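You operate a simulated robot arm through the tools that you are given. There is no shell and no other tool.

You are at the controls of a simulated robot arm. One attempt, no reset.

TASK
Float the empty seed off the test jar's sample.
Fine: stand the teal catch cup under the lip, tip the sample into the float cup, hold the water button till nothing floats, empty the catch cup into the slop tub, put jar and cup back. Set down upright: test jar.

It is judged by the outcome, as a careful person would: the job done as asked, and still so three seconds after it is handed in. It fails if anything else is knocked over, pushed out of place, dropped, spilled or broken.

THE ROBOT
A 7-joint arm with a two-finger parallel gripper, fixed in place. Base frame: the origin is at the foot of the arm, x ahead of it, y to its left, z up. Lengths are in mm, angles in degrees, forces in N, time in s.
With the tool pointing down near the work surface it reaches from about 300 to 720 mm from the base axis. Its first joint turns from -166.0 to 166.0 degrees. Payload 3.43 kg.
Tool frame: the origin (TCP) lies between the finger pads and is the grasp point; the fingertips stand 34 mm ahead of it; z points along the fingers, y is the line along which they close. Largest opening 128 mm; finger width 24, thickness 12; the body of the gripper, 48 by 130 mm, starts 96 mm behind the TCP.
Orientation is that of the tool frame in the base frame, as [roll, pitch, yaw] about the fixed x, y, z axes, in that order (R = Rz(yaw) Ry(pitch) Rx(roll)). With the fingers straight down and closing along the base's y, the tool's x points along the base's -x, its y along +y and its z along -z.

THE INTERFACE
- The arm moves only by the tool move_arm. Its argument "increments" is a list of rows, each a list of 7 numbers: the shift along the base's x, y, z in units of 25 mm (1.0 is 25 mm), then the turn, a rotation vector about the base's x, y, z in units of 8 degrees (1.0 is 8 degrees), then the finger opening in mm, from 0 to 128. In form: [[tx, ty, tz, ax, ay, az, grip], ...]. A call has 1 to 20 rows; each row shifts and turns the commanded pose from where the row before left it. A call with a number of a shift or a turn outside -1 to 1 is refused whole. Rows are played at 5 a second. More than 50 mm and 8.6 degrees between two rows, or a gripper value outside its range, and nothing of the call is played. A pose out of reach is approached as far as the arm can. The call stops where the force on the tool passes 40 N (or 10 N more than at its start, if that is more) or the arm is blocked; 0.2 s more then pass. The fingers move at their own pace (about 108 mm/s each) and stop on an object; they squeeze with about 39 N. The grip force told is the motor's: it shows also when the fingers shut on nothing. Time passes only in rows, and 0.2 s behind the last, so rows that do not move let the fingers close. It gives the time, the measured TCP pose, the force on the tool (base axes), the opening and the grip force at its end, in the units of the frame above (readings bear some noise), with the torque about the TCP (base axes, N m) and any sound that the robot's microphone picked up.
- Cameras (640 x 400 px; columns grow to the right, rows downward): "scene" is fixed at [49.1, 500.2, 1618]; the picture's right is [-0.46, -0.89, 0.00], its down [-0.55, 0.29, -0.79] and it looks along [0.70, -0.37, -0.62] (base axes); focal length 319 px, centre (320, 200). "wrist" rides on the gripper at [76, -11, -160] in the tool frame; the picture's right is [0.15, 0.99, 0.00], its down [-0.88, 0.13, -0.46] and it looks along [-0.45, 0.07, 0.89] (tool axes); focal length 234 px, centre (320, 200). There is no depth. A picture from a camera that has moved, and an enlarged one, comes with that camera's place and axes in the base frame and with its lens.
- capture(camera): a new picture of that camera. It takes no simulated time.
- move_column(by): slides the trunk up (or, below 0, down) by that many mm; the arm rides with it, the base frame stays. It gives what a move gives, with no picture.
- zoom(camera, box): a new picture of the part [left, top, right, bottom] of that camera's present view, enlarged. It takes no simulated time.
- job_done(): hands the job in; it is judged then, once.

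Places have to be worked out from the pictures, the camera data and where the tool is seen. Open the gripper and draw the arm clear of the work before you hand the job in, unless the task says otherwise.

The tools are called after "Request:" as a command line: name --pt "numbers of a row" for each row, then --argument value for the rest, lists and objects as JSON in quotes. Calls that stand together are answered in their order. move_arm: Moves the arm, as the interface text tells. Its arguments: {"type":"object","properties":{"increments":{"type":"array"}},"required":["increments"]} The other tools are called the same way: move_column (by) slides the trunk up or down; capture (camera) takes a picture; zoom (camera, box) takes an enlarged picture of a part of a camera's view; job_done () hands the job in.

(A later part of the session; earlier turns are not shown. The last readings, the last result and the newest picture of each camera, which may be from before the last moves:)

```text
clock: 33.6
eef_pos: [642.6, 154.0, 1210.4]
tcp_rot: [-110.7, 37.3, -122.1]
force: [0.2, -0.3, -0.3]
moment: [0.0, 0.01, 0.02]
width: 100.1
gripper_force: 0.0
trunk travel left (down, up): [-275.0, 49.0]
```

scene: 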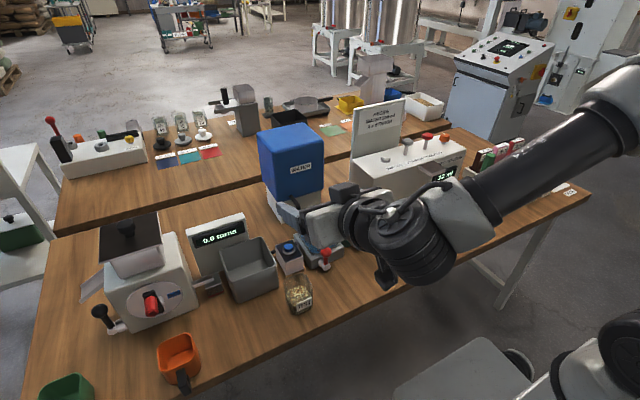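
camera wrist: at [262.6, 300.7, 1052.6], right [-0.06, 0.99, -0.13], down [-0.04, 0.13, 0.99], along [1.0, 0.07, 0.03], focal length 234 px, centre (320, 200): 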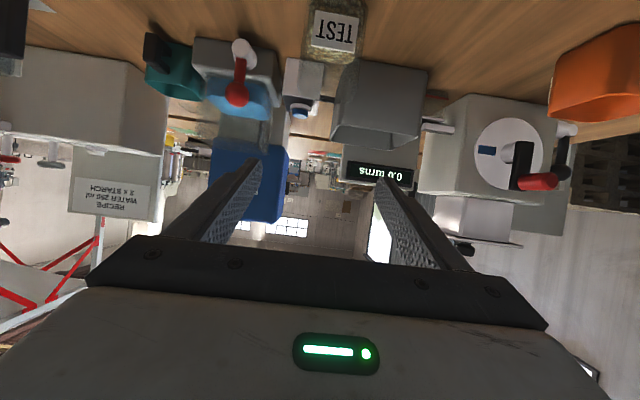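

Minus roll of 48° is fine with the position held. I continue it.

Request:
move_arm --pt "0 0 0 -1 0 0 100" --pt "0 0 0 -1 0 0 100" --pt "0 0 0 -1 0 0 100" --pt "0 0 0 -1 0 0 100" --pt "0 0 0 -1 0 0 100"

Request:
move_arm --pt "0 0 0 -1 0 0 100" --pt "0 0 0 -1 0 0 100" --pt "0 0 0 -1 0 0 100"

Request:
move_arm --pt "0 0 0 -1 0 0 100" --pt "0 0 0 -1 0 0 100"

Request:
capture --camera "scene"

```text
clock: 34.8
eef_pos: [641.9, 152.5, 1210.8]
tcp_rot: [-90.8, 1.8, -115.0]
force: [-0.1, 0.4, -0.9]
moment: [-0.03, -0.01, -0.01]
width: 100.1
gripper_force: 0.1
trunk travel left (down, up): [-275.0, 49.0]
```

```text
clock: 35.6
eef_pos: [642.5, 153.3, 1209.2]
tcp_rot: [-80.3, -19.9, -116.7]
force: [-1.2, 0.3, -0.4]
moment: [0.02, 0.03, 0.0]
width: 100.2
gripper_force: 0.1
trunk travel left (down, up): [-275.0, 49.0]
```

```text
clock: 36.2
eef_pos: [643.6, 153.3, 1211.4]
tcp_rot: [-71.7, -33.9, -120.6]
force: [0.0, -0.5, 0.4]
moment: [0.03, 0.02, 0.0]
width: 99.8
gripper_force: 0.1
trunk travel left (down, up): [-275.0, 49.0]
```

```text
taken
```

scene: 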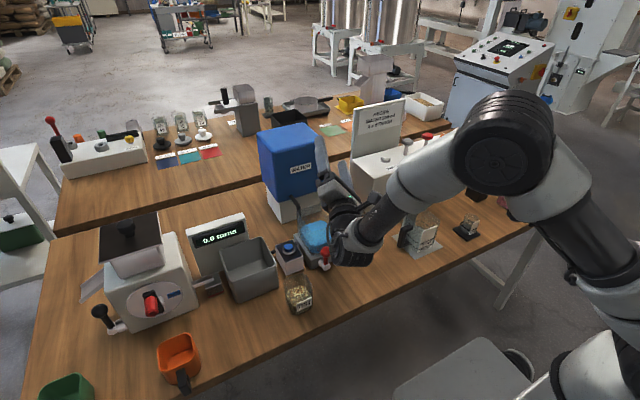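

A −128° roll is reachable with the position held. I now check the actual pour spot (x≈685, y≈152, z≈1090) in this orientation while still empty-handed.

Request:
move_arm --pt "0.8 0 -0.8 0 0 0 100" --pt "0.8 0 -0.8 0 0 0 100" --pt "0 0 -0.8 0 0 0 100" --pt "0 0 -0.8 0 0 0 100" --pt "0 0 -0.8 0 0 0 100" --pt "0 0 -0.7 0 0 0 100"

Request:
capture --camera "scene"

Request:
capture --camera "wrist"

```text
clock: 37.6
eef_pos: [682.6, 152.0, 1092.6]
tcp_rot: [-71.7, -33.8, -120.5]
force: [-0.4, 0.2, -0.9]
moment: [0.02, -0.01, -0.02]
width: 100.0
gripper_force: 0.1
trunk travel left (down, up): [-275.0, 49.0]
```

```text
taken
```

scene: 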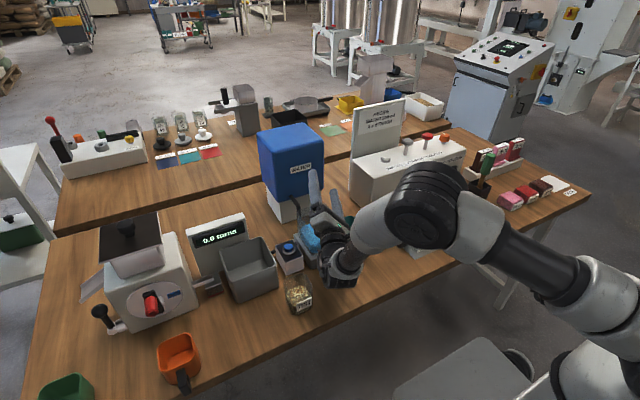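

```text
taken
camera wrist: at [505.6, 158.3, 1101.7], right [-0.06, -0.71, -0.7], down [-0.04, 0.7, -0.71], along [1.0, -0.01, -0.07], focal length 234 px, centre (320, 200)
```

wrist: 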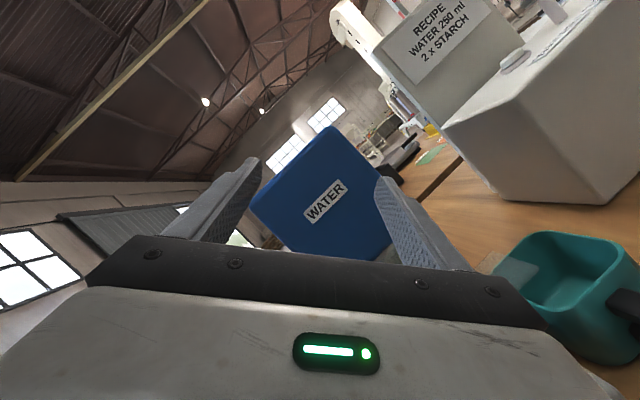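

The pour pose is reachable and clear. I go back up, undo the roll, and head for the jar.

Request:
move_arm --pt "-0.5 0 1 0 0 0 100" --pt "-0.5 0 1 0 0 0 100" --pt "-0.5 0 1 0 0 0 100" --pt "0 0 1 1 0 0 100" --pt "0 0 0.5 1 0 0 100" --pt "0 0 0 1 0 0 100" --pt "0 0 0 1 0 0 100" --pt "0 0 0 1 0 0 100" --pt "0 0 0 1 0 0 100" --pt "0 0 0 1 0 0 100" --pt "0 0 0 1 0 0 100" --pt "0 0 0 1 0 0 100" --pt "0 0 0 1 0 0 100" --pt "0 0 0 1 0 0 100" --pt "0 0 0 1 0 0 100" --pt "0 0 0 1 0 0 100" --pt "0 0 0 1 0 0 100" --pt "0 0 0 1 0 0 100" --pt "0 0 0 1 0 0 100"

Request:
move_arm --pt "-1 1 0 0 0 0 100" --pt "-1 1 0 0 0 0 100" --pt "-1 1 0 0 0 0 100" --pt "-1 1 0 0 0 0 100" --pt "-1 1 -0.5 0 0 0 100" --pt "-1 1 -0.5 0 0 0 100" --pt "-1 0.4 -1 0 0 0 100" --pt "-1 0 -1 0 0 0 100" --pt "-0.2 0 -1 0 0 0 100" --pt "0 0 -1 0 0 0 100" --pt "0 0 0 0 0 0 100"

Request:
capture --camera "wrist"

Request:
capture --camera "scene"

```text
clock: 41.6
eef_pos: [645.6, 153.0, 1205.8]
tcp_rot: [179.4, 65.0, 179.4]
force: [-0.8, 0.5, 0.5]
moment: [0.01, -0.02, -0.02]
width: 100.1
gripper_force: 0.0
trunk travel left (down, up): [-275.0, 49.0]
```

```text
clock: 44.0
eef_pos: [439.2, 312.0, 1079.3]
tcp_rot: [179.8, 65.0, 179.8]
force: [-0.2, 0.1, 0.0]
moment: [0.0, -0.01, -0.04]
width: 100.1
gripper_force: 0.0
trunk travel left (down, up): [-275.0, 49.0]
```

```text
taken
camera wrist: at [262.7, 301.3, 1078.4], right [-0.06, 0.99, -0.13], down [-0.04, 0.13, 0.99], along [1.0, 0.07, 0.03], focal length 234 px, centre (320, 200)
```

wrist: 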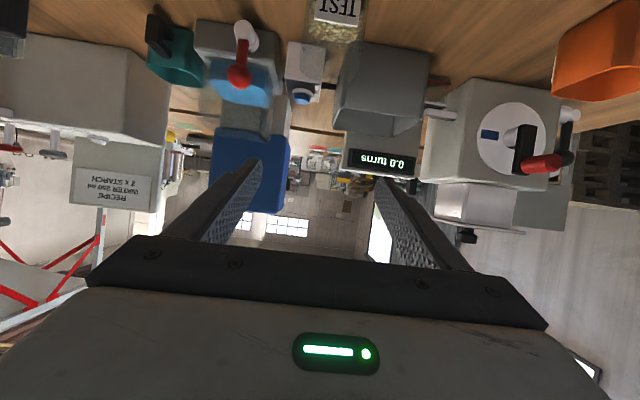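

```text
taken
```

scene: 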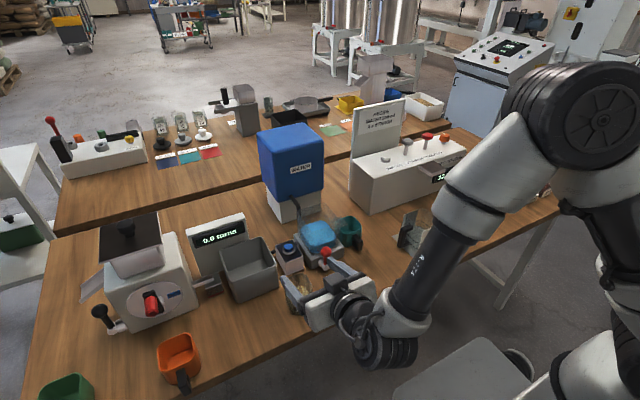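

Now I descend in front of the jar (fingers still short of it) to grasp height and look.

Request:
move_arm --pt "-0.6 0 -1 0 0 0 100" --pt "0 0 -1 0 0 0 100" --pt "0 0 -1 0 0 0 100" --pt "0 0 -1 0 0 0 100" --pt "0 0 -1 0 0 0 100" --pt "0 0 -1 0 0 0 100" --pt "0 0 -0.6 0 0 0 100" --pt "0 0 0 0 0 0 100"

Request:
capture --camera "wrist"

Request:
zoom --camera "scene" --box '[250, 240, 410, 340]'

```text
clock: 45.8
eef_pos: [425.9, 314.2, 913.9]
tcp_rot: [179.9, 65.0, 179.8]
force: [0.5, -0.2, 0.5]
moment: [-0.01, 0.0, 0.03]
width: 100.2
gripper_force: 0.1
trunk travel left (down, up): [-275.0, 49.0]
```

```text
taken
camera wrist: at [247.8, 302.0, 913.4], right [-0.06, 0.99, -0.13], down [-0.04, 0.13, 0.99], along [1.0, 0.07, 0.03], focal length 234 px, centre (320, 200)
```

wrist: 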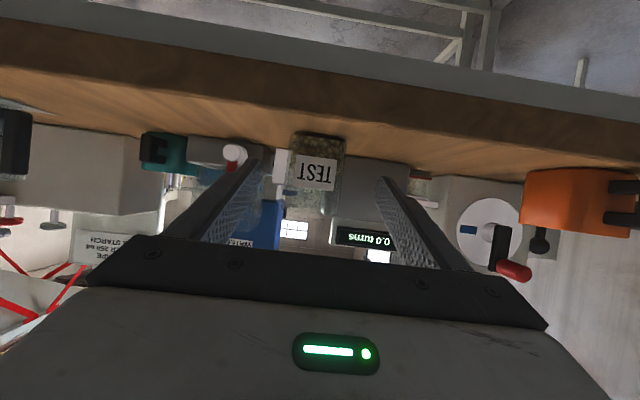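

```text
4.00 times, centred on (330, 290) of scene
camera zoom: at [49.1, 500.2, 1618.0], right [-0.46, -0.89, 0.0], down [-0.55, 0.29, -0.79], along [0.7, -0.37, -0.62], focal length 1278 px, centre (280, -160)
```

zoom: 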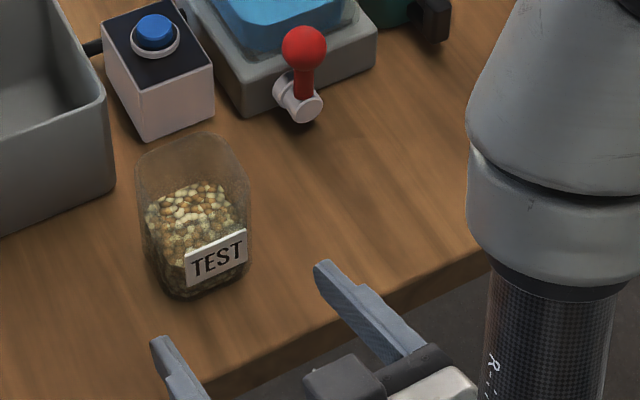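

Request:
zoom --camera "wrist" --box '[240, 100, 400, 220]'

```text
3.33 times, centred on (320, 160) of wrist
camera zoom: at [247.8, 302.0, 913.4], right [-0.06, 0.99, -0.13], down [-0.04, 0.13, 0.99], along [1.0, 0.07, 0.03], focal length 781 px, centre (320, 333)
```

zoom: 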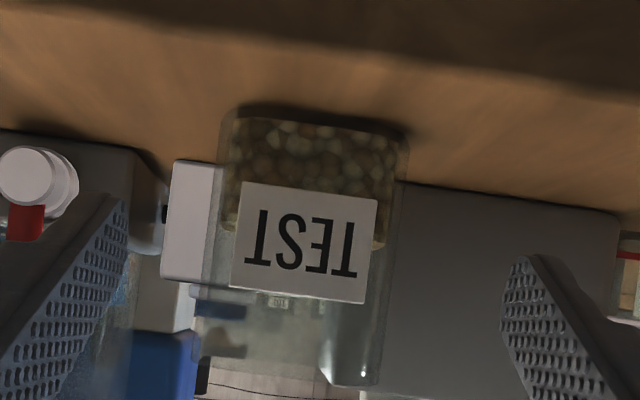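

The jar's sides are at y≈281–340 (centre ≈310.5), z 852–937, centre x≈533. I centre on it and advance with the fingers either side.

Request:
move_arm --pt "0.5 -0.13 -0.3 0 0 0 100" --pt "1 0 -0.3 0 0 0 100" --pt "1 0 0 0 0 0 100" --pt "1 0 0 0 0 0 100" --pt "0.5 0 0 0 0 0 100" --pt "0.28 0 0 0 0 0 100" --pt "0 0 0 0 0 0 100"

Request:
capture --camera "wrist"

Request:
zoom --camera "scene" --box '[250, 240, 410, 340]'

```text
clock: 47.4
eef_pos: [532.1, 310.5, 900.1]
tcp_rot: [179.7, 65.0, 179.8]
force: [-0.8, 0.2, 0.0]
moment: [-0.03, 0.01, 0.02]
width: 99.9
gripper_force: 0.1
trunk travel left (down, up): [-275.0, 49.0]
```

```text
taken
camera wrist: at [354.9, 298.3, 898.7], right [-0.06, 0.99, -0.13], down [-0.04, 0.13, 0.99], along [1.0, 0.07, 0.03], focal length 234 px, centre (320, 200)
```

wrist: 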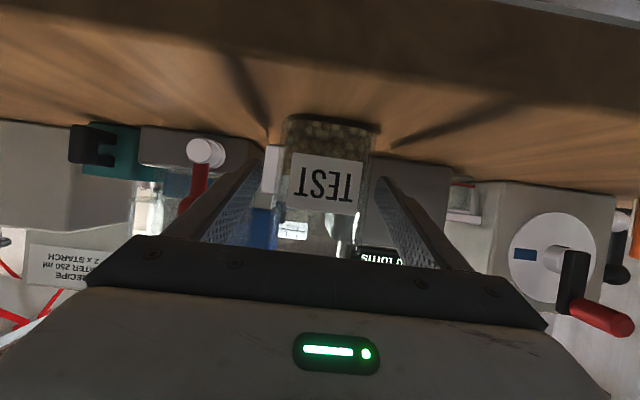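

```text
4.00 times, centred on (330, 290) of scene
camera zoom: at [49.1, 500.2, 1618.0], right [-0.46, -0.89, 0.0], down [-0.55, 0.29, -0.79], along [0.7, -0.37, -0.62], focal length 1278 px, centre (280, -160)
```

zoom: 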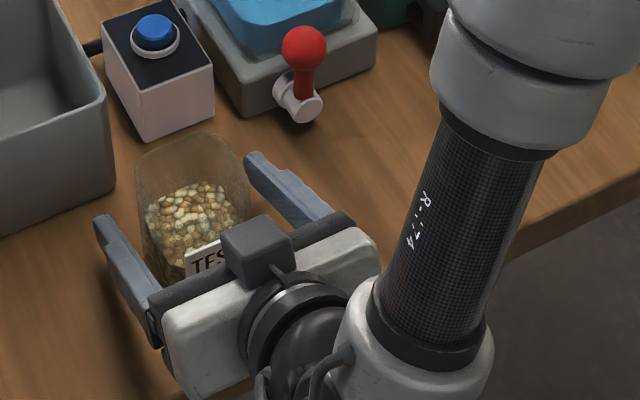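

The jar sits centred between the fingers. I close slowly on it.

Request:
move_arm --pt "0 0 0 0 0 0 80" --pt "0 0 0 0 0 0 68" --pt "0 0 0 0 0 0 56" --pt "0 0 0 0 0 0 45" --pt "0 0 0 0 0 0 40"

```text
clock: 48.6
eef_pos: [533.1, 310.4, 900.3]
tcp_rot: [179.8, 65.1, 179.8]
force: [0.3, 0.4, -0.2]
moment: [-0.04, -0.02, 0.04]
width: 65.4
gripper_force: 39.2
trunk travel left (down, up): [-275.0, 49.0]
```

Gripped at 65.4 mm (pick pose 532.6, 310.4, 900.2). I lift it and check it is secure and upright.

Request:
move_arm --pt "0 0 0.5 0 0 0 40" --pt "0 0 0.5 0 0 0 40" --pt "0 0 1 0 0 0 40" --pt "0 0 0 0 0 0 40"

Request:
capture --camera "wrist"

Request:
zoom --camera "scene" --box '[250, 220, 410, 320]'

```text
clock: 49.6
eef_pos: [531.8, 309.1, 950.2]
tcp_rot: [179.8, 65.0, 179.8]
force: [0.3, 0.8, -0.9]
moment: [0.0, -0.01, 0.0]
width: 65.8
gripper_force: 38.8
trunk travel left (down, up): [-275.0, 49.0]
```

```text
taken
camera wrist: at [354.8, 298.2, 948.3], right [-0.06, 0.99, -0.13], down [-0.04, 0.13, 0.99], along [1.0, 0.07, 0.03], focal length 234 px, centre (320, 200)
```

wrist: 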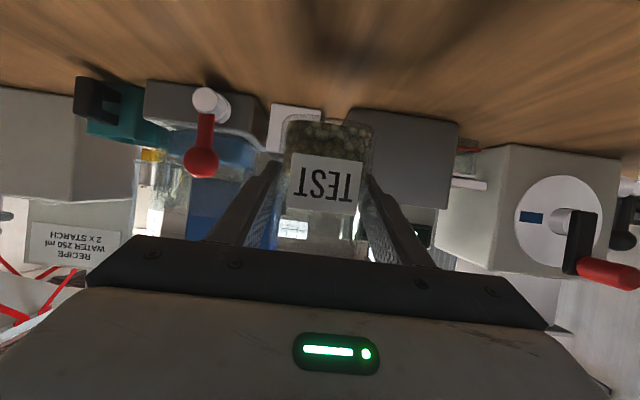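

```text
4.00 times, centred on (330, 270) of scene
camera zoom: at [49.1, 500.2, 1618.0], right [-0.46, -0.89, 0.0], down [-0.55, 0.29, -0.79], along [0.7, -0.37, -0.62], focal length 1278 px, centre (280, -80)
```

zoom: 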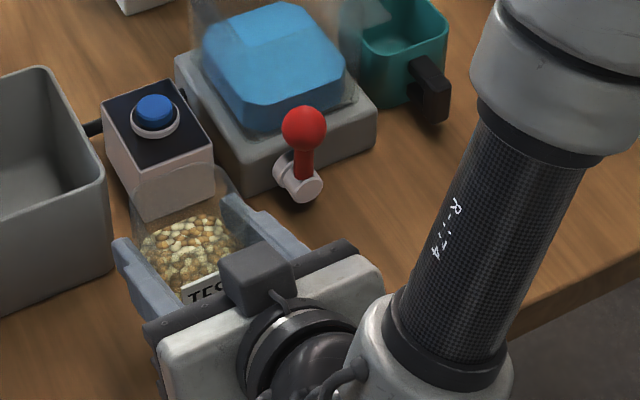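

The jar is up and steady. I raise it to z≈1125, carry it over the float cup and lower to the tipping height.

Request:
move_arm --pt "0 0 1 0 0 0 40" --pt "0 0 1 0 0 0 40" --pt "0 0 1 0 0 0 40" --pt "0 0 1 0 0 0 40" --pt "0 0 1 0 0 0 40" --pt "0 0 1 0 0 0 40" --pt "0 0 1 0 0 0 40" --pt "0.9 -1 0 0 0 0 40" --pt "0.9 -1 0 0 0 0 40" --pt "0.9 -1 0 0 0 0 40" --pt "0.9 -1 0 0 0 0 40" --pt "0.9 -1 0 0 0 0 40" --pt "0.9 -1 0 0 0 0 40" --pt "0.7 -0.96 0 0 0 0 40" --pt "0 0 0 0 0 0 40"

Request:
capture --camera "scene"

Request:
capture --camera "wrist"

```text
clock: 52.8
eef_pos: [685.4, 134.6, 1125.1]
tcp_rot: [179.9, 65.0, 179.8]
force: [0.1, 0.2, -1.6]
moment: [0.0, 0.03, 0.01]
width: 65.9
gripper_force: 39.4
trunk travel left (down, up): [-275.0, 49.0]
```

```text
taken
```

scene: 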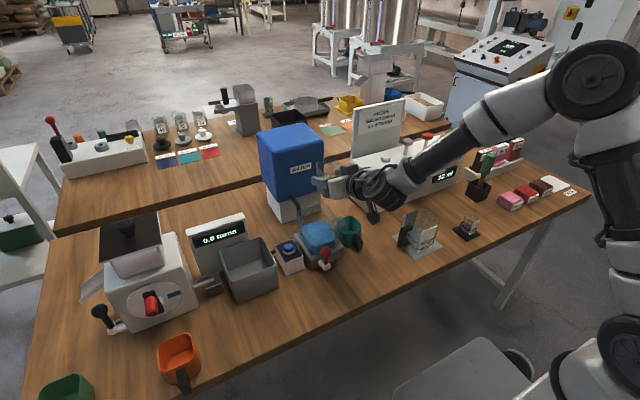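

```text
taken
camera wrist: at [507.3, 123.9, 1123.7], right [-0.06, 0.99, -0.13], down [-0.04, 0.13, 0.99], along [1.0, 0.07, 0.03], focal length 234 px, centre (320, 200)
```

wrist: 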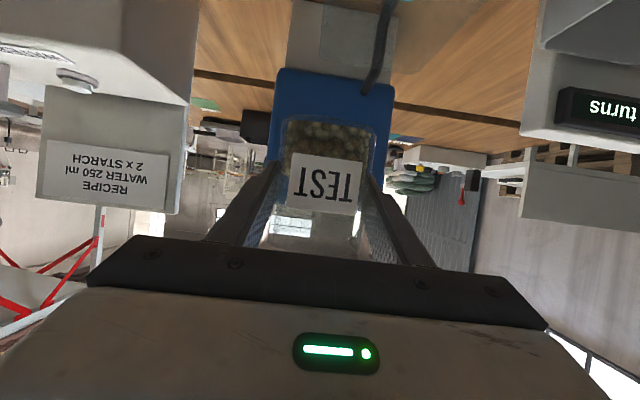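

The jar is above the float cup. I lower to about z 1078 and check in the picture.

Request:
move_arm --pt "0 0 -0.7 0 0 0 40" --pt "0 0 -0.7 0 0 0 40" --pt "0 0 -0.48 0 0 0 40" --pt "0 0 0 0 0 0 40"

Request:
zoom --camera "scene" --box '[265, 165, 405, 265]'

```text
clock: 53.8
eef_pos: [684.8, 134.4, 1077.4]
tcp_rot: [179.8, 65.1, 179.8]
force: [0.3, 0.6, -1.1]
moment: [-0.02, 0.02, -0.01]
width: 65.5
gripper_force: 39.0
trunk travel left (down, up): [-275.0, 49.0]
```

```text
4.00 times, centred on (335, 215) of scene
camera zoom: at [49.1, 500.2, 1618.0], right [-0.46, -0.89, 0.0], down [-0.55, 0.29, -0.79], along [0.7, -0.37, -0.62], focal length 1278 px, centre (260, 140)
```

zoom: 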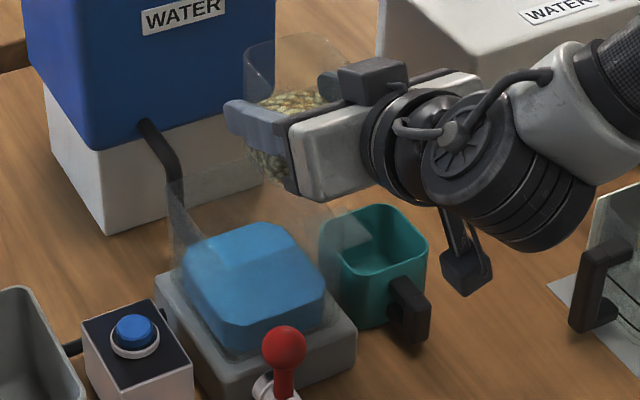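

Position agrees with plan. I start the tip: 40° first, then slower.

Request:
move_arm --pt "0 0 0 -0.8 0 0 40" --pt "0 0 0 -0.8 0 0 40" --pt "0 0 0 -0.8 0 0 40" --pt "0 0 0 -0.8 0 0 40" --pt "0 0 0 -0.8 0 0 40" --pt "0 0 0 -0.8 0 0 40"

Request:
zoom --camera "scene" --box '[265, 165, 405, 265]'

Request:
capture --camera "wrist"

```text
clock: 55.2
eef_pos: [684.7, 135.7, 1078.5]
tcp_rot: [-117.9, 45.2, -126.9]
force: [0.3, -1.4, -1.3]
moment: [0.04, 0.05, 0.0]
width: 65.6
gripper_force: 38.6
trunk travel left (down, up): [-275.0, 49.0]
```

```text
4.00 times, centred on (335, 215) of scene
camera zoom: at [49.1, 500.2, 1618.0], right [-0.46, -0.89, 0.0], down [-0.55, 0.29, -0.79], along [0.7, -0.37, -0.62], focal length 1278 px, centre (260, 140)
```

zoom: 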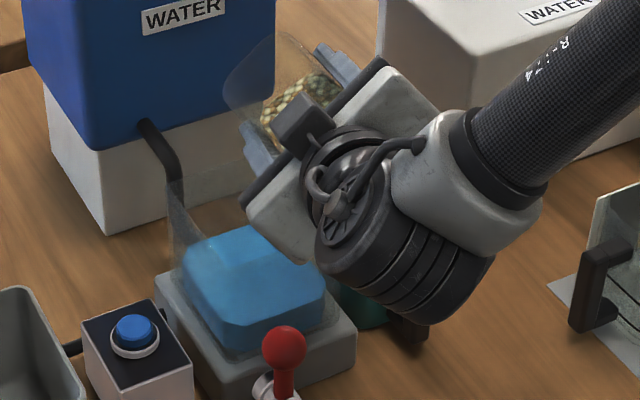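

```text
taken
camera wrist: at [507.3, 125.8, 1084.2], right [-0.06, 0.69, -0.72], down [-0.04, 0.72, 0.7], along [1.0, 0.07, -0.01], focal length 234 px, centre (320, 200)
```

wrist: 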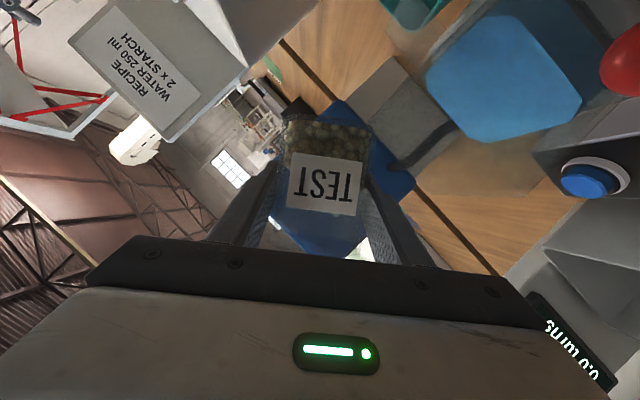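

About 38° of tilt, seeds still in. I continue the tip slowly.

Request:
move_arm --pt "0 0 0 -0.6 0 0 40" --pt "0 0 0 -0.6 0 0 40" --pt "0 0 0 -0.6 0 0 40" --pt "0 0 0 -0.6 0 0 40" --pt "0 0 0 -0.6 0 0 40" --pt "0 0 0 -0.6 0 0 40"

Request:
zoom --camera "scene" --box '[265, 165, 405, 265]'

Request:
capture --camera "wrist"

```text
clock: 56.6
eef_pos: [684.3, 137.1, 1078.6]
tcp_rot: [-100.0, 20.7, -116.8]
force: [0.8, 0.3, -1.4]
moment: [0.07, 0.01, -0.02]
width: 65.5
gripper_force: 39.0
trunk travel left (down, up): [-275.0, 49.0]
```

```text
4.00 times, centred on (335, 215) of scene
camera zoom: at [49.1, 500.2, 1618.0], right [-0.46, -0.89, 0.0], down [-0.55, 0.29, -0.79], along [0.7, -0.37, -0.62], focal length 1278 px, centre (260, 140)
```

zoom: 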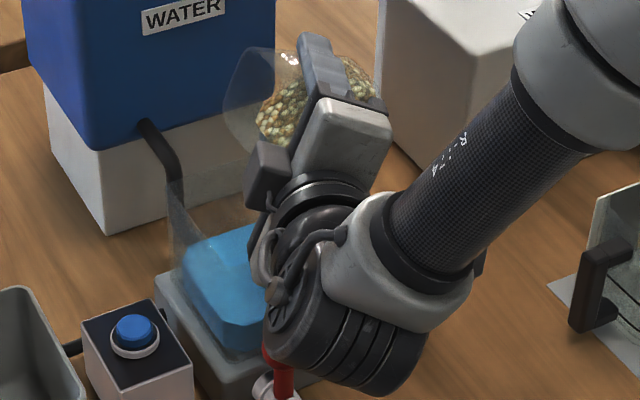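

```text
taken
camera wrist: at [507.4, 130.2, 1087.9], right [-0.06, 0.26, -0.96], down [-0.04, 0.96, 0.26], along [1.0, 0.06, -0.05], focal length 234 px, centre (320, 200)
```

wrist: 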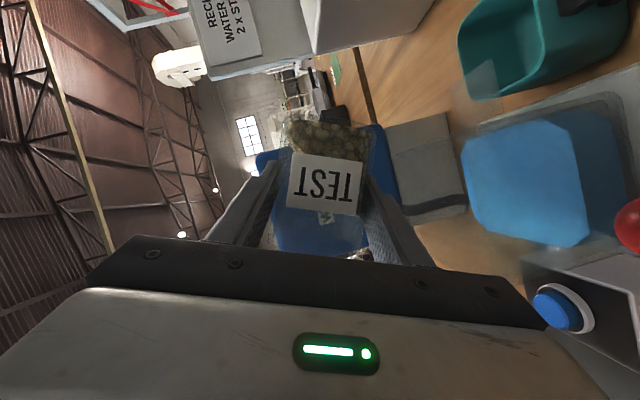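

About 67°, seeds lie at the mouth. I tip on through 90° in small steps.

Request:
move_arm --pt "0 -0.02 0 -0.5 0 0 40" --pt "0 -0.02 0 -0.5 0 0 40" --pt "0 -0.02 0 -0.5 0 0 40" --pt "0 -0.02 0 -0.5 0 0 40" --pt "0 0 0 -0.5 0 0 40" --pt "0 0 0 0 0 0 40"

Request:
zoom --camera "scene" --box '[265, 165, 405, 265]'

Request:
capture --camera "wrist"

```text
clock: 58.0
eef_pos: [686.0, 134.2, 1078.5]
tcp_rot: [-91.1, 2.6, -115.0]
force: [0.4, 0.1, -0.5]
moment: [-0.02, 0.0, -0.01]
width: 65.6
gripper_force: 38.5
trunk travel left (down, up): [-275.0, 49.0]
```

```text
4.00 times, centred on (335, 215) of scene
camera zoom: at [49.1, 500.2, 1618.0], right [-0.46, -0.89, 0.0], down [-0.55, 0.29, -0.79], along [0.7, -0.37, -0.62], focal length 1278 px, centre (260, 140)
```

zoom: 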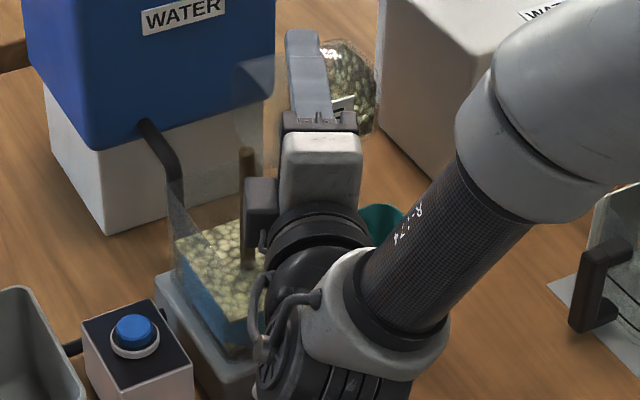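

```text
taken
camera wrist: at [507.4, 131.5, 1089.1], right [-0.06, -0.08, -0.99], down [-0.04, 1.0, -0.08], along [1.0, 0.04, -0.06], focal length 234 px, centre (320, 200)
```

wrist: 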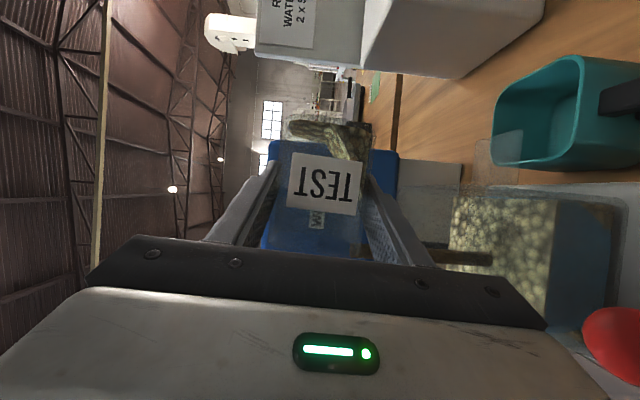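

The seed is streaming into the float cup, the stream well inside the walls. I continue tipping slowly to let it all run out.

Request:
move_arm --pt "0 0 0 0 0 0 40" --pt "0 0 0 0 0 0 40" --pt "0 0 0 -0.5 0 0 40" --pt "0 0 0 0 0 0 40" --pt "0 0 0 -0.5 0 0 40" --pt "0 0 0 0 0 0 40" --pt "0 0.04 0 -0.5 0 0 40" --pt "0 0.04 0 -0.5 0 0 40" --pt "0 0.04 0 -0.5 0 0 40" --pt "0 0.04 0 -0.5 0 0 40"

Request:
zoom --camera "scene" --box '[265, 165, 405, 265]'

Request:
capture --camera "wrist"

```text
clock: 60.2
eef_pos: [685.1, 136.9, 1078.8]
tcp_rot: [-80.7, -19.1, -116.5]
force: [-0.4, 0.0, -1.3]
moment: [0.02, 0.0, -0.01]
width: 65.5
gripper_force: 38.6
trunk travel left (down, up): [-275.0, 49.0]
```

```text
4.00 times, centred on (335, 215) of scene
camera zoom: at [49.1, 500.2, 1618.0], right [-0.46, -0.89, 0.0], down [-0.55, 0.29, -0.79], along [0.7, -0.37, -0.62], focal length 1278 px, centre (260, 140)
```

zoom: 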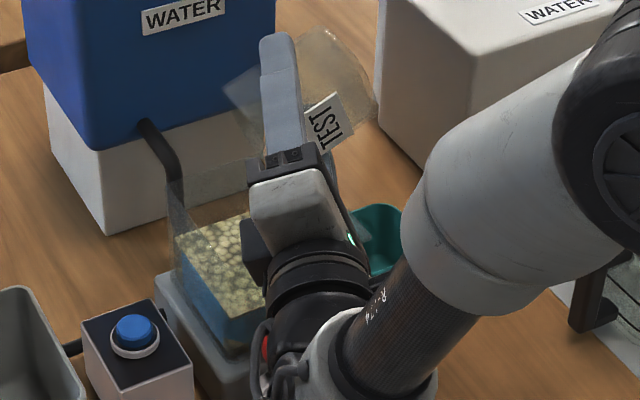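

```text
taken
camera wrist: at [507.2, 140.1, 1089.0], right [-0.06, -0.48, -0.87], down [-0.04, 0.88, -0.48], along [1.0, 0.01, -0.07], focal length 234 px, centre (320, 200)
```

wrist: 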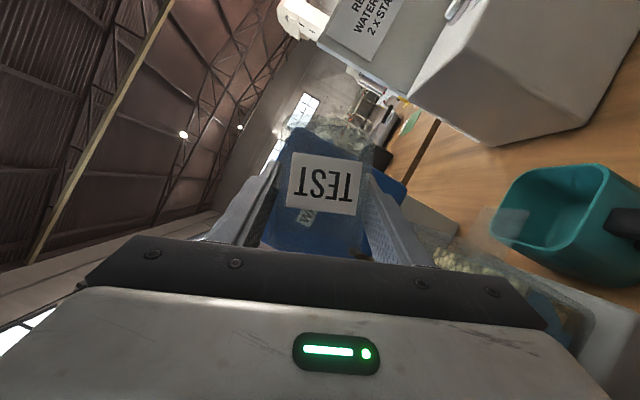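

The jar looks almost empty. I tip on to about 130° and hold so the last seeds drop.

Request:
move_arm --pt "0 0.1 0 -0.6 0 0 40" --pt "0 0.1 0 -0.6 0 0 40" --pt "0 0.1 0 -0.6 0 0 40" --pt "0 0 0 0 0 0 40" --pt "0 0 0 0 0 0 40" --pt "0 0 0 0 0 0 40"

Request:
zoom --camera "scene" --box '[300, 160, 380, 220]'

Request:
zoom --camera "wrist" --box '[240, 100, 440, 260]'

```text
clock: 61.6
eef_pos: [684.7, 144.9, 1079.8]
tcp_rot: [-73.2, -31.8, -119.9]
force: [-0.7, 0.5, -2.0]
moment: [0.03, 0.0, -0.02]
width: 65.4
gripper_force: 38.9
trunk travel left (down, up): [-275.0, 49.0]
```

```text
6.67 times, centred on (340, 190) of scene
camera zoom: at [49.1, 500.2, 1618.0], right [-0.46, -0.89, 0.0], down [-0.55, 0.29, -0.79], along [0.7, -0.37, -0.62], focal length 2129 px, centre (187, 267)
```

zoom: 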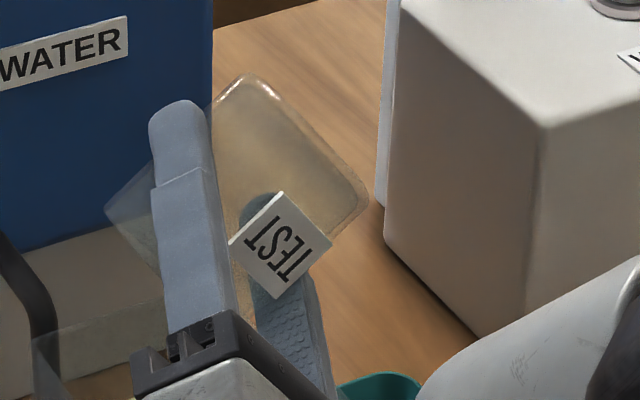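

```text
2.50 times, centred on (340, 180) of wrist
camera zoom: at [507.4, 150.1, 1087.9], right [-0.06, -0.68, -0.73], down [-0.04, 0.73, -0.68], along [1.0, -0.01, -0.07], focal length 585 px, centre (270, 250)
```

zoom: 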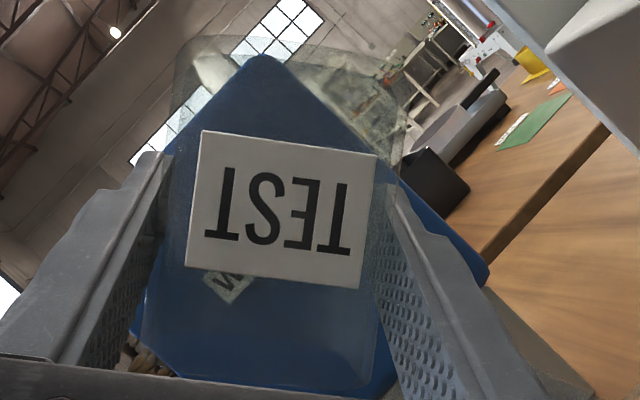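

The jar is empty. I raise it a bit and roll it back upright (15.7 units), staying over the float cup.

Request:
move_arm --pt "0 0 1 0 0 0 40" --pt "0 0 0.5 0.7 0 0 40" --pt "0 0 0 1 0 0 40" --pt "0 0 0 1 0 0 40" --pt "0 0 0 1 0 0 40" --pt "0 0 0 1 0 0 40" --pt "0 0 0 1 0 0 40" --pt "0 0 0 1 0 0 40" --pt "0 0 0 1 0 0 40" --pt "0 0 0 1 0 0 40" --pt "0 0 0 1 0 0 40" --pt "0 0 0 1 0 0 40" --pt "0 0 0 1 0 0 40" --pt "0 0 0 1 0 0 40" --pt "0 0 0 1 0 0 40" --pt "0 0 0 1 0 0 40" --pt "0 0 0 1 0 0 40" --pt "0 0 0 0 0 0 40"

Request:
capture --camera "wrist"

Request:
zoom --camera "scene" --box '[265, 165, 425, 265]'

```text
clock: 65.4
eef_pos: [684.8, 144.9, 1117.3]
tcp_rot: [179.7, 65.0, 179.7]
force: [-0.8, 0.4, -1.6]
moment: [0.02, -0.01, 0.02]
width: 65.3
gripper_force: 38.3
trunk travel left (down, up): [-275.0, 49.0]
```

```text
taken
camera wrist: at [507.3, 133.9, 1114.3], right [-0.06, 0.99, -0.13], down [-0.04, 0.13, 0.99], along [1.0, 0.07, 0.03], focal length 234 px, centre (320, 200)
```

wrist: 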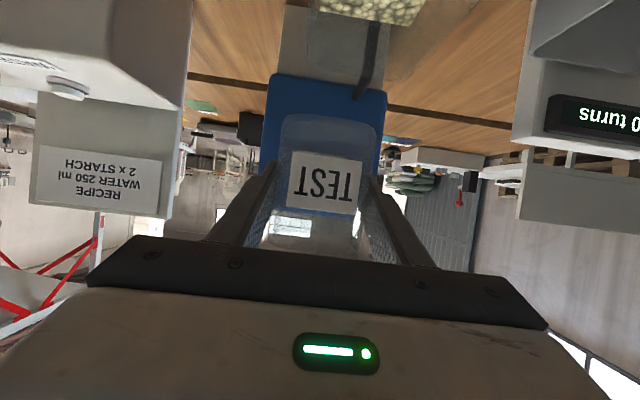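

```text
4.00 times, centred on (345, 215) of scene
camera zoom: at [49.1, 500.2, 1618.0], right [-0.46, -0.89, 0.0], down [-0.55, 0.29, -0.79], along [0.7, -0.37, -0.62], focal length 1278 px, centre (220, 140)
```

zoom: 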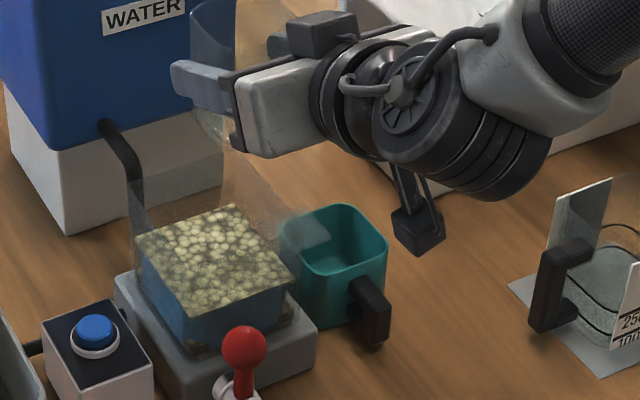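

Seeds float in the float cup and the jar is empty and upright. I carry the jar back to its spot and lower to just above the table.

Request:
move_arm --pt "-0.87 0.946 0 0 0 0 40" --pt "-0.87 0.946 0 0 0 0 40" --pt "-0.87 0.946 0 0 0 0 40" --pt "-0.87 0.946 0 0 0 0 40" --pt "-0.87 0.946 0 0 0 0 40" --pt "-0.87 0.946 0 0 0 0 40" --pt "-0.87 0.946 0 0 0 0 40" --pt "0 0 -1 0 0 0 40" --pt "0 0 -1 0 0 0 40" --pt "0 0 -1 0 0 0 40" --pt "0 0 -1 0 0 0 40" --pt "0 0 -1 0 0 0 40" --pt "0 0 -1 0 0 0 40" --pt "0 0 -1 0 0 0 40" --pt "0 0 -1 0 0 0 40" --pt "0 0 0 0 0 0 40"

Request:
zoom --camera "scene" --box '[250, 220, 410, 320]'

```text
clock: 68.8
eef_pos: [532.1, 310.5, 915.4]
tcp_rot: [179.9, 65.0, 179.8]
force: [-0.1, -0.8, -0.5]
moment: [-0.03, -0.01, 0.02]
width: 65.6
gripper_force: 39.4
trunk travel left (down, up): [-275.0, 49.0]
```

```text
4.00 times, centred on (330, 270) of scene
camera zoom: at [49.1, 500.2, 1618.0], right [-0.46, -0.89, 0.0], down [-0.55, 0.29, -0.79], along [0.7, -0.37, -0.62], focal length 1278 px, centre (280, -80)
```

zoom: 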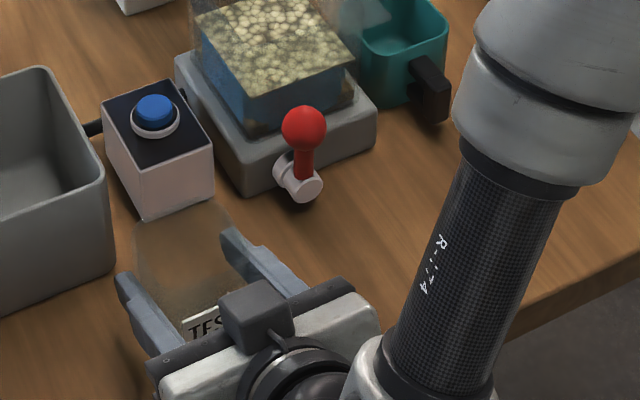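

The jar is over its old spot, 15 mm up. I set it down gently.

Request:
move_arm --pt "0 0 -0.3 0 0 0 40" --pt "0 0 -0.2 0 0 0 40" --pt "0 0 -0.1 0 0 0 40" --pt "0 0 0 0 0 0 40"

```text
clock: 69.8
eef_pos: [531.4, 311.2, 901.6]
tcp_rot: [179.8, 65.1, 179.8]
force: [0.3, 0.3, 0.1]
moment: [-0.05, 0.02, -0.02]
width: 65.5
gripper_force: 39.4
trunk travel left (down, up): [-275.0, 49.0]
```

Request:
move_arm --pt "0 0 -0.05 0 0 0 40" --pt "0 0 -0.04 0 0 0 40" --pt "0 0 0 0 0 0 40"

```text
clock: 70.6
eef_pos: [531.6, 310.9, 900.2]
tcp_rot: [179.5, 65.3, 179.6]
force: [-3.2, 0.9, 16.8]
moment: [-0.3, 0.65, -0.08]
width: 65.3
gripper_force: 38.7
trunk travel left (down, up): [-275.0, 49.0]
```

The jar now rests on the table (17 N); I ease off 1 mm and open the fingers.

Request:
move_arm --pt "0 0 0.05 0 0 0 40" --pt "0 0 0 0 0 0 72" --pt "0 0 0 0 0 0 100" --pt "0 0 0 0 0 0 100" --pt "-0.5 0 0 0 0 0 100" --pt "-1 0 0 0 0 0 100" --pt "-1 0 0 0 0 0 100" --pt "-1 0 0 0 0 0 100" --pt "-0.9 0 0.3 0 0 0 100" --pt "0 0 0 0 0 0 100"

Request:
capture --camera "wrist"

Request:
zoom --camera "scene" --box '[250, 220, 410, 320]'

```text
clock: 72.8
eef_pos: [422.2, 311.7, 907.3]
tcp_rot: [179.8, 65.1, 179.8]
force: [-0.5, 1.0, -0.4]
moment: [0.0, 0.01, -0.02]
width: 100.0
gripper_force: 0.1
trunk travel left (down, up): [-275.0, 49.0]
```

```text
taken
camera wrist: at [244.6, 299.6, 905.8], right [-0.06, 0.99, -0.13], down [-0.04, 0.13, 0.99], along [1.0, 0.07, 0.03], focal length 234 px, centre (320, 200)
```

wrist: 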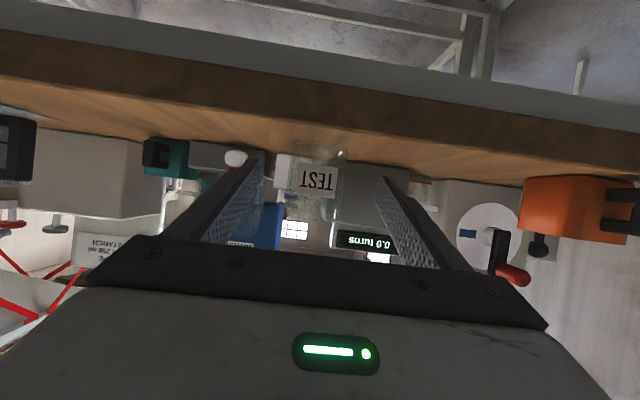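

```text
4.00 times, centred on (330, 270) of scene
camera zoom: at [49.1, 500.2, 1618.0], right [-0.46, -0.89, 0.0], down [-0.55, 0.29, -0.79], along [0.7, -0.37, -0.62], focal length 1278 px, centre (280, -80)
```

zoom: 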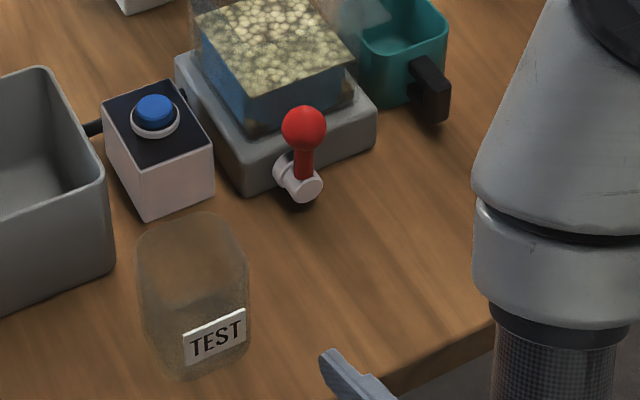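

The jar stands upright in its original place. I rise, pitch the tool down to about 25° from vertical with closed fingers, and go over the water button.

Request:
move_arm --pt "0 0 1 0 0 0 100" --pt "0 0 1 0 0 0 60" --pt "0 0 1 0 0 0 20" --pt "0 0 1 0 0 0 0" --pt "0 0 1 0 0 0 0" --pt "0 0 1 0 0 0 0" --pt "0 0 1 0 0 0 0" --pt "1 0 0.5 0 0.5 0 0" --pt "1 0 0.5 0 0.5 0 0" --pt "1 0 0 0 0.5 0 0" --pt "1 -0.2 0 0 0.5 0 0" --pt "1 -0.2 0 0 0.5 0 0" --pt "1 -0.2 0 0 0.5 0 0" --pt "1 -0.2 0 0 0.5 0 0" --pt "1 -0.2 0 0 0.5 0 0" --pt "1 -0.2 0 0 0.5 0 0" --pt "1 -0.2 0 0 0.5 0 0" --pt "0 0 0 0 0 0 0"

Request:
capture --camera "wrist"

Request:
capture --camera "scene"

```text
clock: 76.6
eef_pos: [672.0, 275.4, 1106.7]
tcp_rot: [-180.0, 24.8, 179.9]
force: [-0.1, -0.1, -1.0]
moment: [0.0, 0.02, 0.02]
width: 0.0
gripper_force: 33.2
trunk travel left (down, up): [-275.0, 49.0]
```

```text
taken
camera wrist: at [536.1, 264.0, 1220.0], right [-0.13, 0.99, -0.06], down [0.61, 0.13, 0.78], along [0.78, 0.07, -0.62], focal length 234 px, centre (320, 200)
```

wrist: 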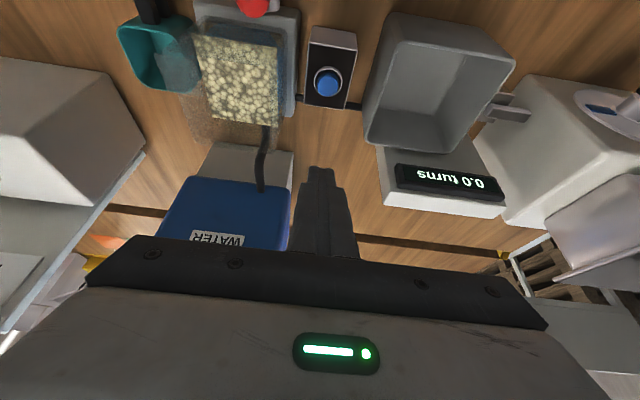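

```text
taken
```

scene: 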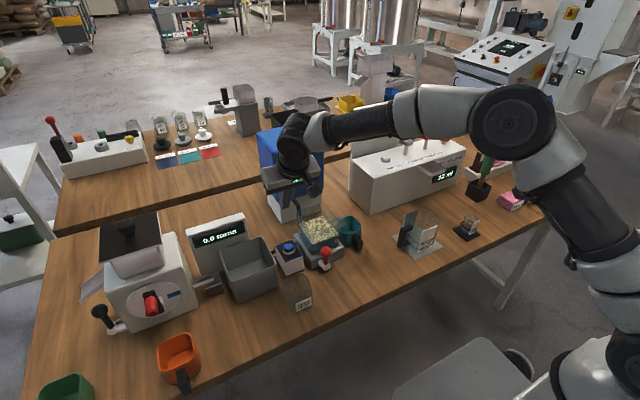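

The wrist camera now sees the button, float cup and catch cup together. I zoom to fix the button's place.

Request:
zoom --camera "wrist" --box '[280, 20, 380, 120]'

Request:
zoom --camera "wrist" --box '[110, 0, 310, 150]'

```text
4.00 times, centred on (330, 70) of wrist
camera zoom: at [536.1, 264.0, 1220.0], right [-0.13, 0.99, -0.06], down [0.61, 0.13, 0.78], along [0.78, 0.07, -0.62], focal length 937 px, centre (280, 720)
```

zoom: 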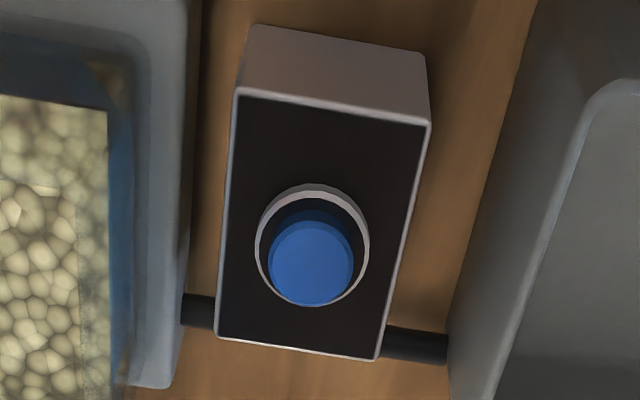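

```text
2.67 times, centred on (210, 75) of wrist
camera zoom: at [536.1, 264.0, 1220.0], right [-0.13, 0.99, -0.06], down [0.61, 0.13, 0.78], along [0.78, 0.07, -0.62], focal length 624 px, centre (613, 533)
```

zoom: 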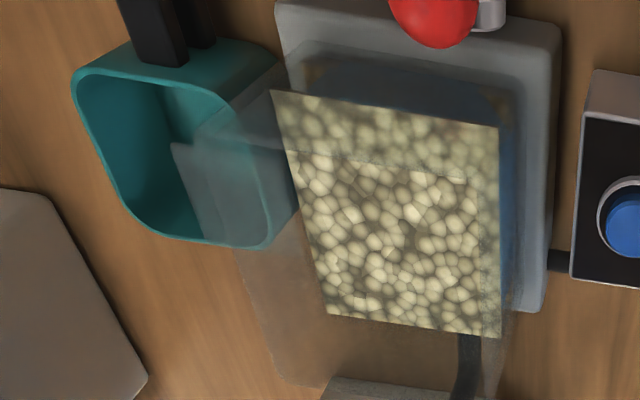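

The button centre is about (680, 275.5). I descend to a few mm above it.

Request:
move_arm --pt "0.18 0 -1 0 0 0 0" --pt "0 0 -1 0 0 0 0" --pt "0 0 -1 0 0 0 0" --pt "0 0 -1 0 0 0 0" --pt "0 0 -1 0 0 0 0" --pt "0 0 -0.8 0 0 0 0" --pt "0 0 0 0 0 0 0"

Request:
capture --camera "wrist"

Request:
zoom --camera "scene" --box '[240, 180, 400, 280]'

```text
clock: 78.2
eef_pos: [676.0, 276.0, 962.6]
tcp_rot: [-179.9, 25.2, 179.9]
force: [-0.3, 0.1, 0.0]
moment: [0.01, 0.0, -0.01]
width: 0.1
gripper_force: 33.4
trunk travel left (down, up): [-275.0, 49.0]
```

```text
taken
camera wrist: at [539.7, 264.8, 1074.5], right [-0.13, 0.99, -0.06], down [0.6, 0.13, 0.79], along [0.79, 0.07, -0.62], focal length 234 px, centre (320, 200)
```

wrist: 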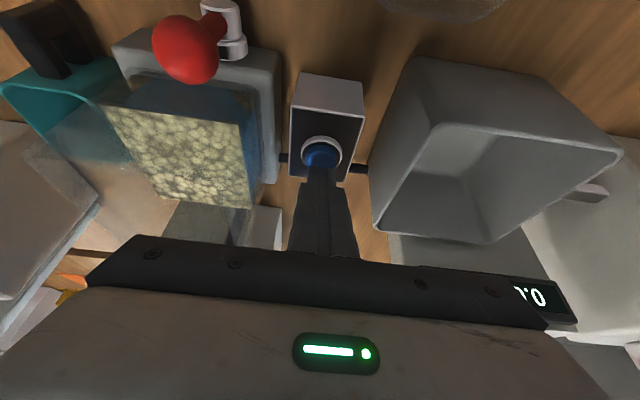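

```text
4.00 times, centred on (320, 230) of scene
camera zoom: at [49.1, 500.2, 1618.0], right [-0.46, -0.89, 0.0], down [-0.55, 0.29, -0.79], along [0.7, -0.37, -0.62], focal length 1278 px, centre (320, 80)
```

zoom: 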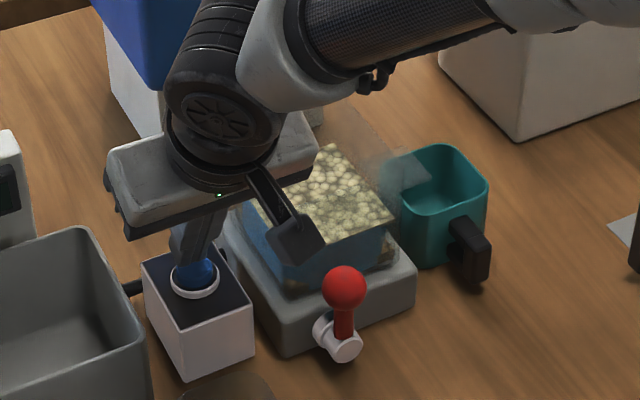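

Finger is right over the button and both cameras see the float cup. I creep down until I feel the button.

Request:
move_arm --pt "-0.12 0 -0.1 0 0 0 0" --pt "0 0 -0.1 0 0 0 0" --pt "0 0 -0.08 0 0 0 0"

Request:
zoom --camera "wrist" --box '[270, 60, 390, 200]'

```text
clock: 79.0
eef_pos: [673.1, 275.0, 958.1]
tcp_rot: [179.9, 25.1, 179.9]
force: [1.4, -0.3, 7.5]
moment: [0.0, -0.06, -0.01]
width: 0.2
gripper_force: 33.0
trunk travel left (down, up): [-275.0, 49.0]
heard: click
```

```text
2.86 times, centred on (330, 130) of wrist
camera zoom: at [536.7, 264.3, 1069.1], right [-0.13, 0.99, -0.06], down [0.6, 0.13, 0.79], along [0.79, 0.07, -0.61], focal length 669 px, centre (291, 400)
```

zoom: 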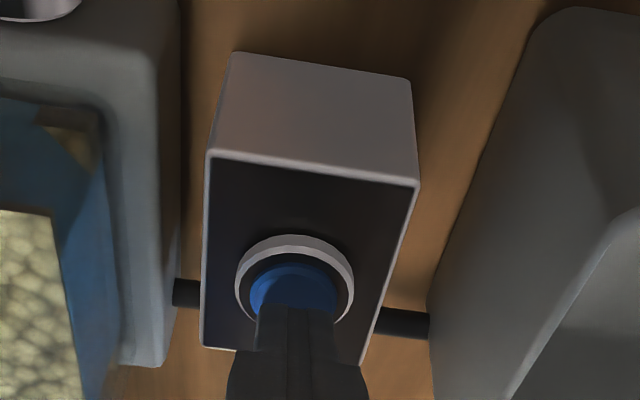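

A click was heard at 7.5 N: the button is down. I hold still for one second and look at the float cup.

Request:
move_arm --pt "0 0 0 0 0 0 0" --pt "0 0 0 0 0 0 0" --pt "0 0 0 0 0 0 0" --pt "0 0 0 0 0 0 0" --pt "0 0 0 0 0 0 0"

Request:
zoom --camera "scene" --box '[280, 200, 380, 270]'

Request:
zoom --camera "wrist" --box '[0, 0, 300, 220]'

```text
clock: 80.2
eef_pos: [675.2, 276.6, 956.5]
tcp_rot: [179.9, 25.3, 179.8]
force: [4.8, 2.5, 11.2]
moment: [0.03, -0.18, 0.01]
width: 0.0
gripper_force: 32.9
trunk travel left (down, up): [-275.0, 49.0]
```

```text
5.71 times, centred on (330, 235) of scene
camera zoom: at [49.1, 500.2, 1618.0], right [-0.46, -0.89, 0.0], down [-0.55, 0.29, -0.79], along [0.7, -0.37, -0.62], focal length 1825 px, centre (263, 0)
```

zoom: 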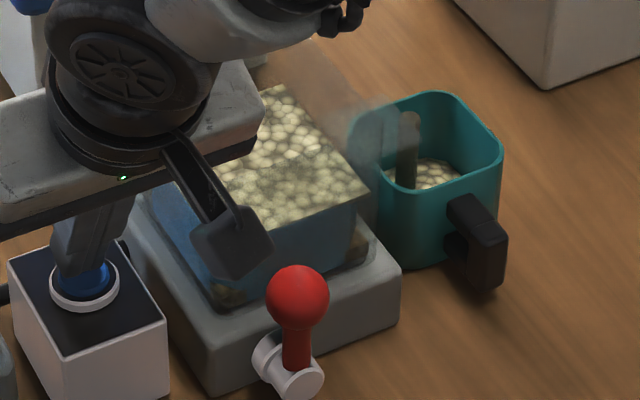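

```text
1.82 times, centred on (150, 110) of wrist
camera zoom: at [536.6, 264.2, 1068.7], right [-0.13, 0.99, -0.06], down [0.6, 0.13, 0.79], along [0.79, 0.07, -0.61], focal length 426 px, centre (629, 364)
```

zoom: 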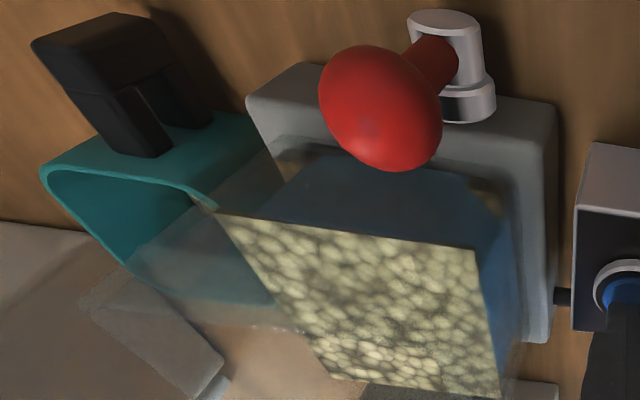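

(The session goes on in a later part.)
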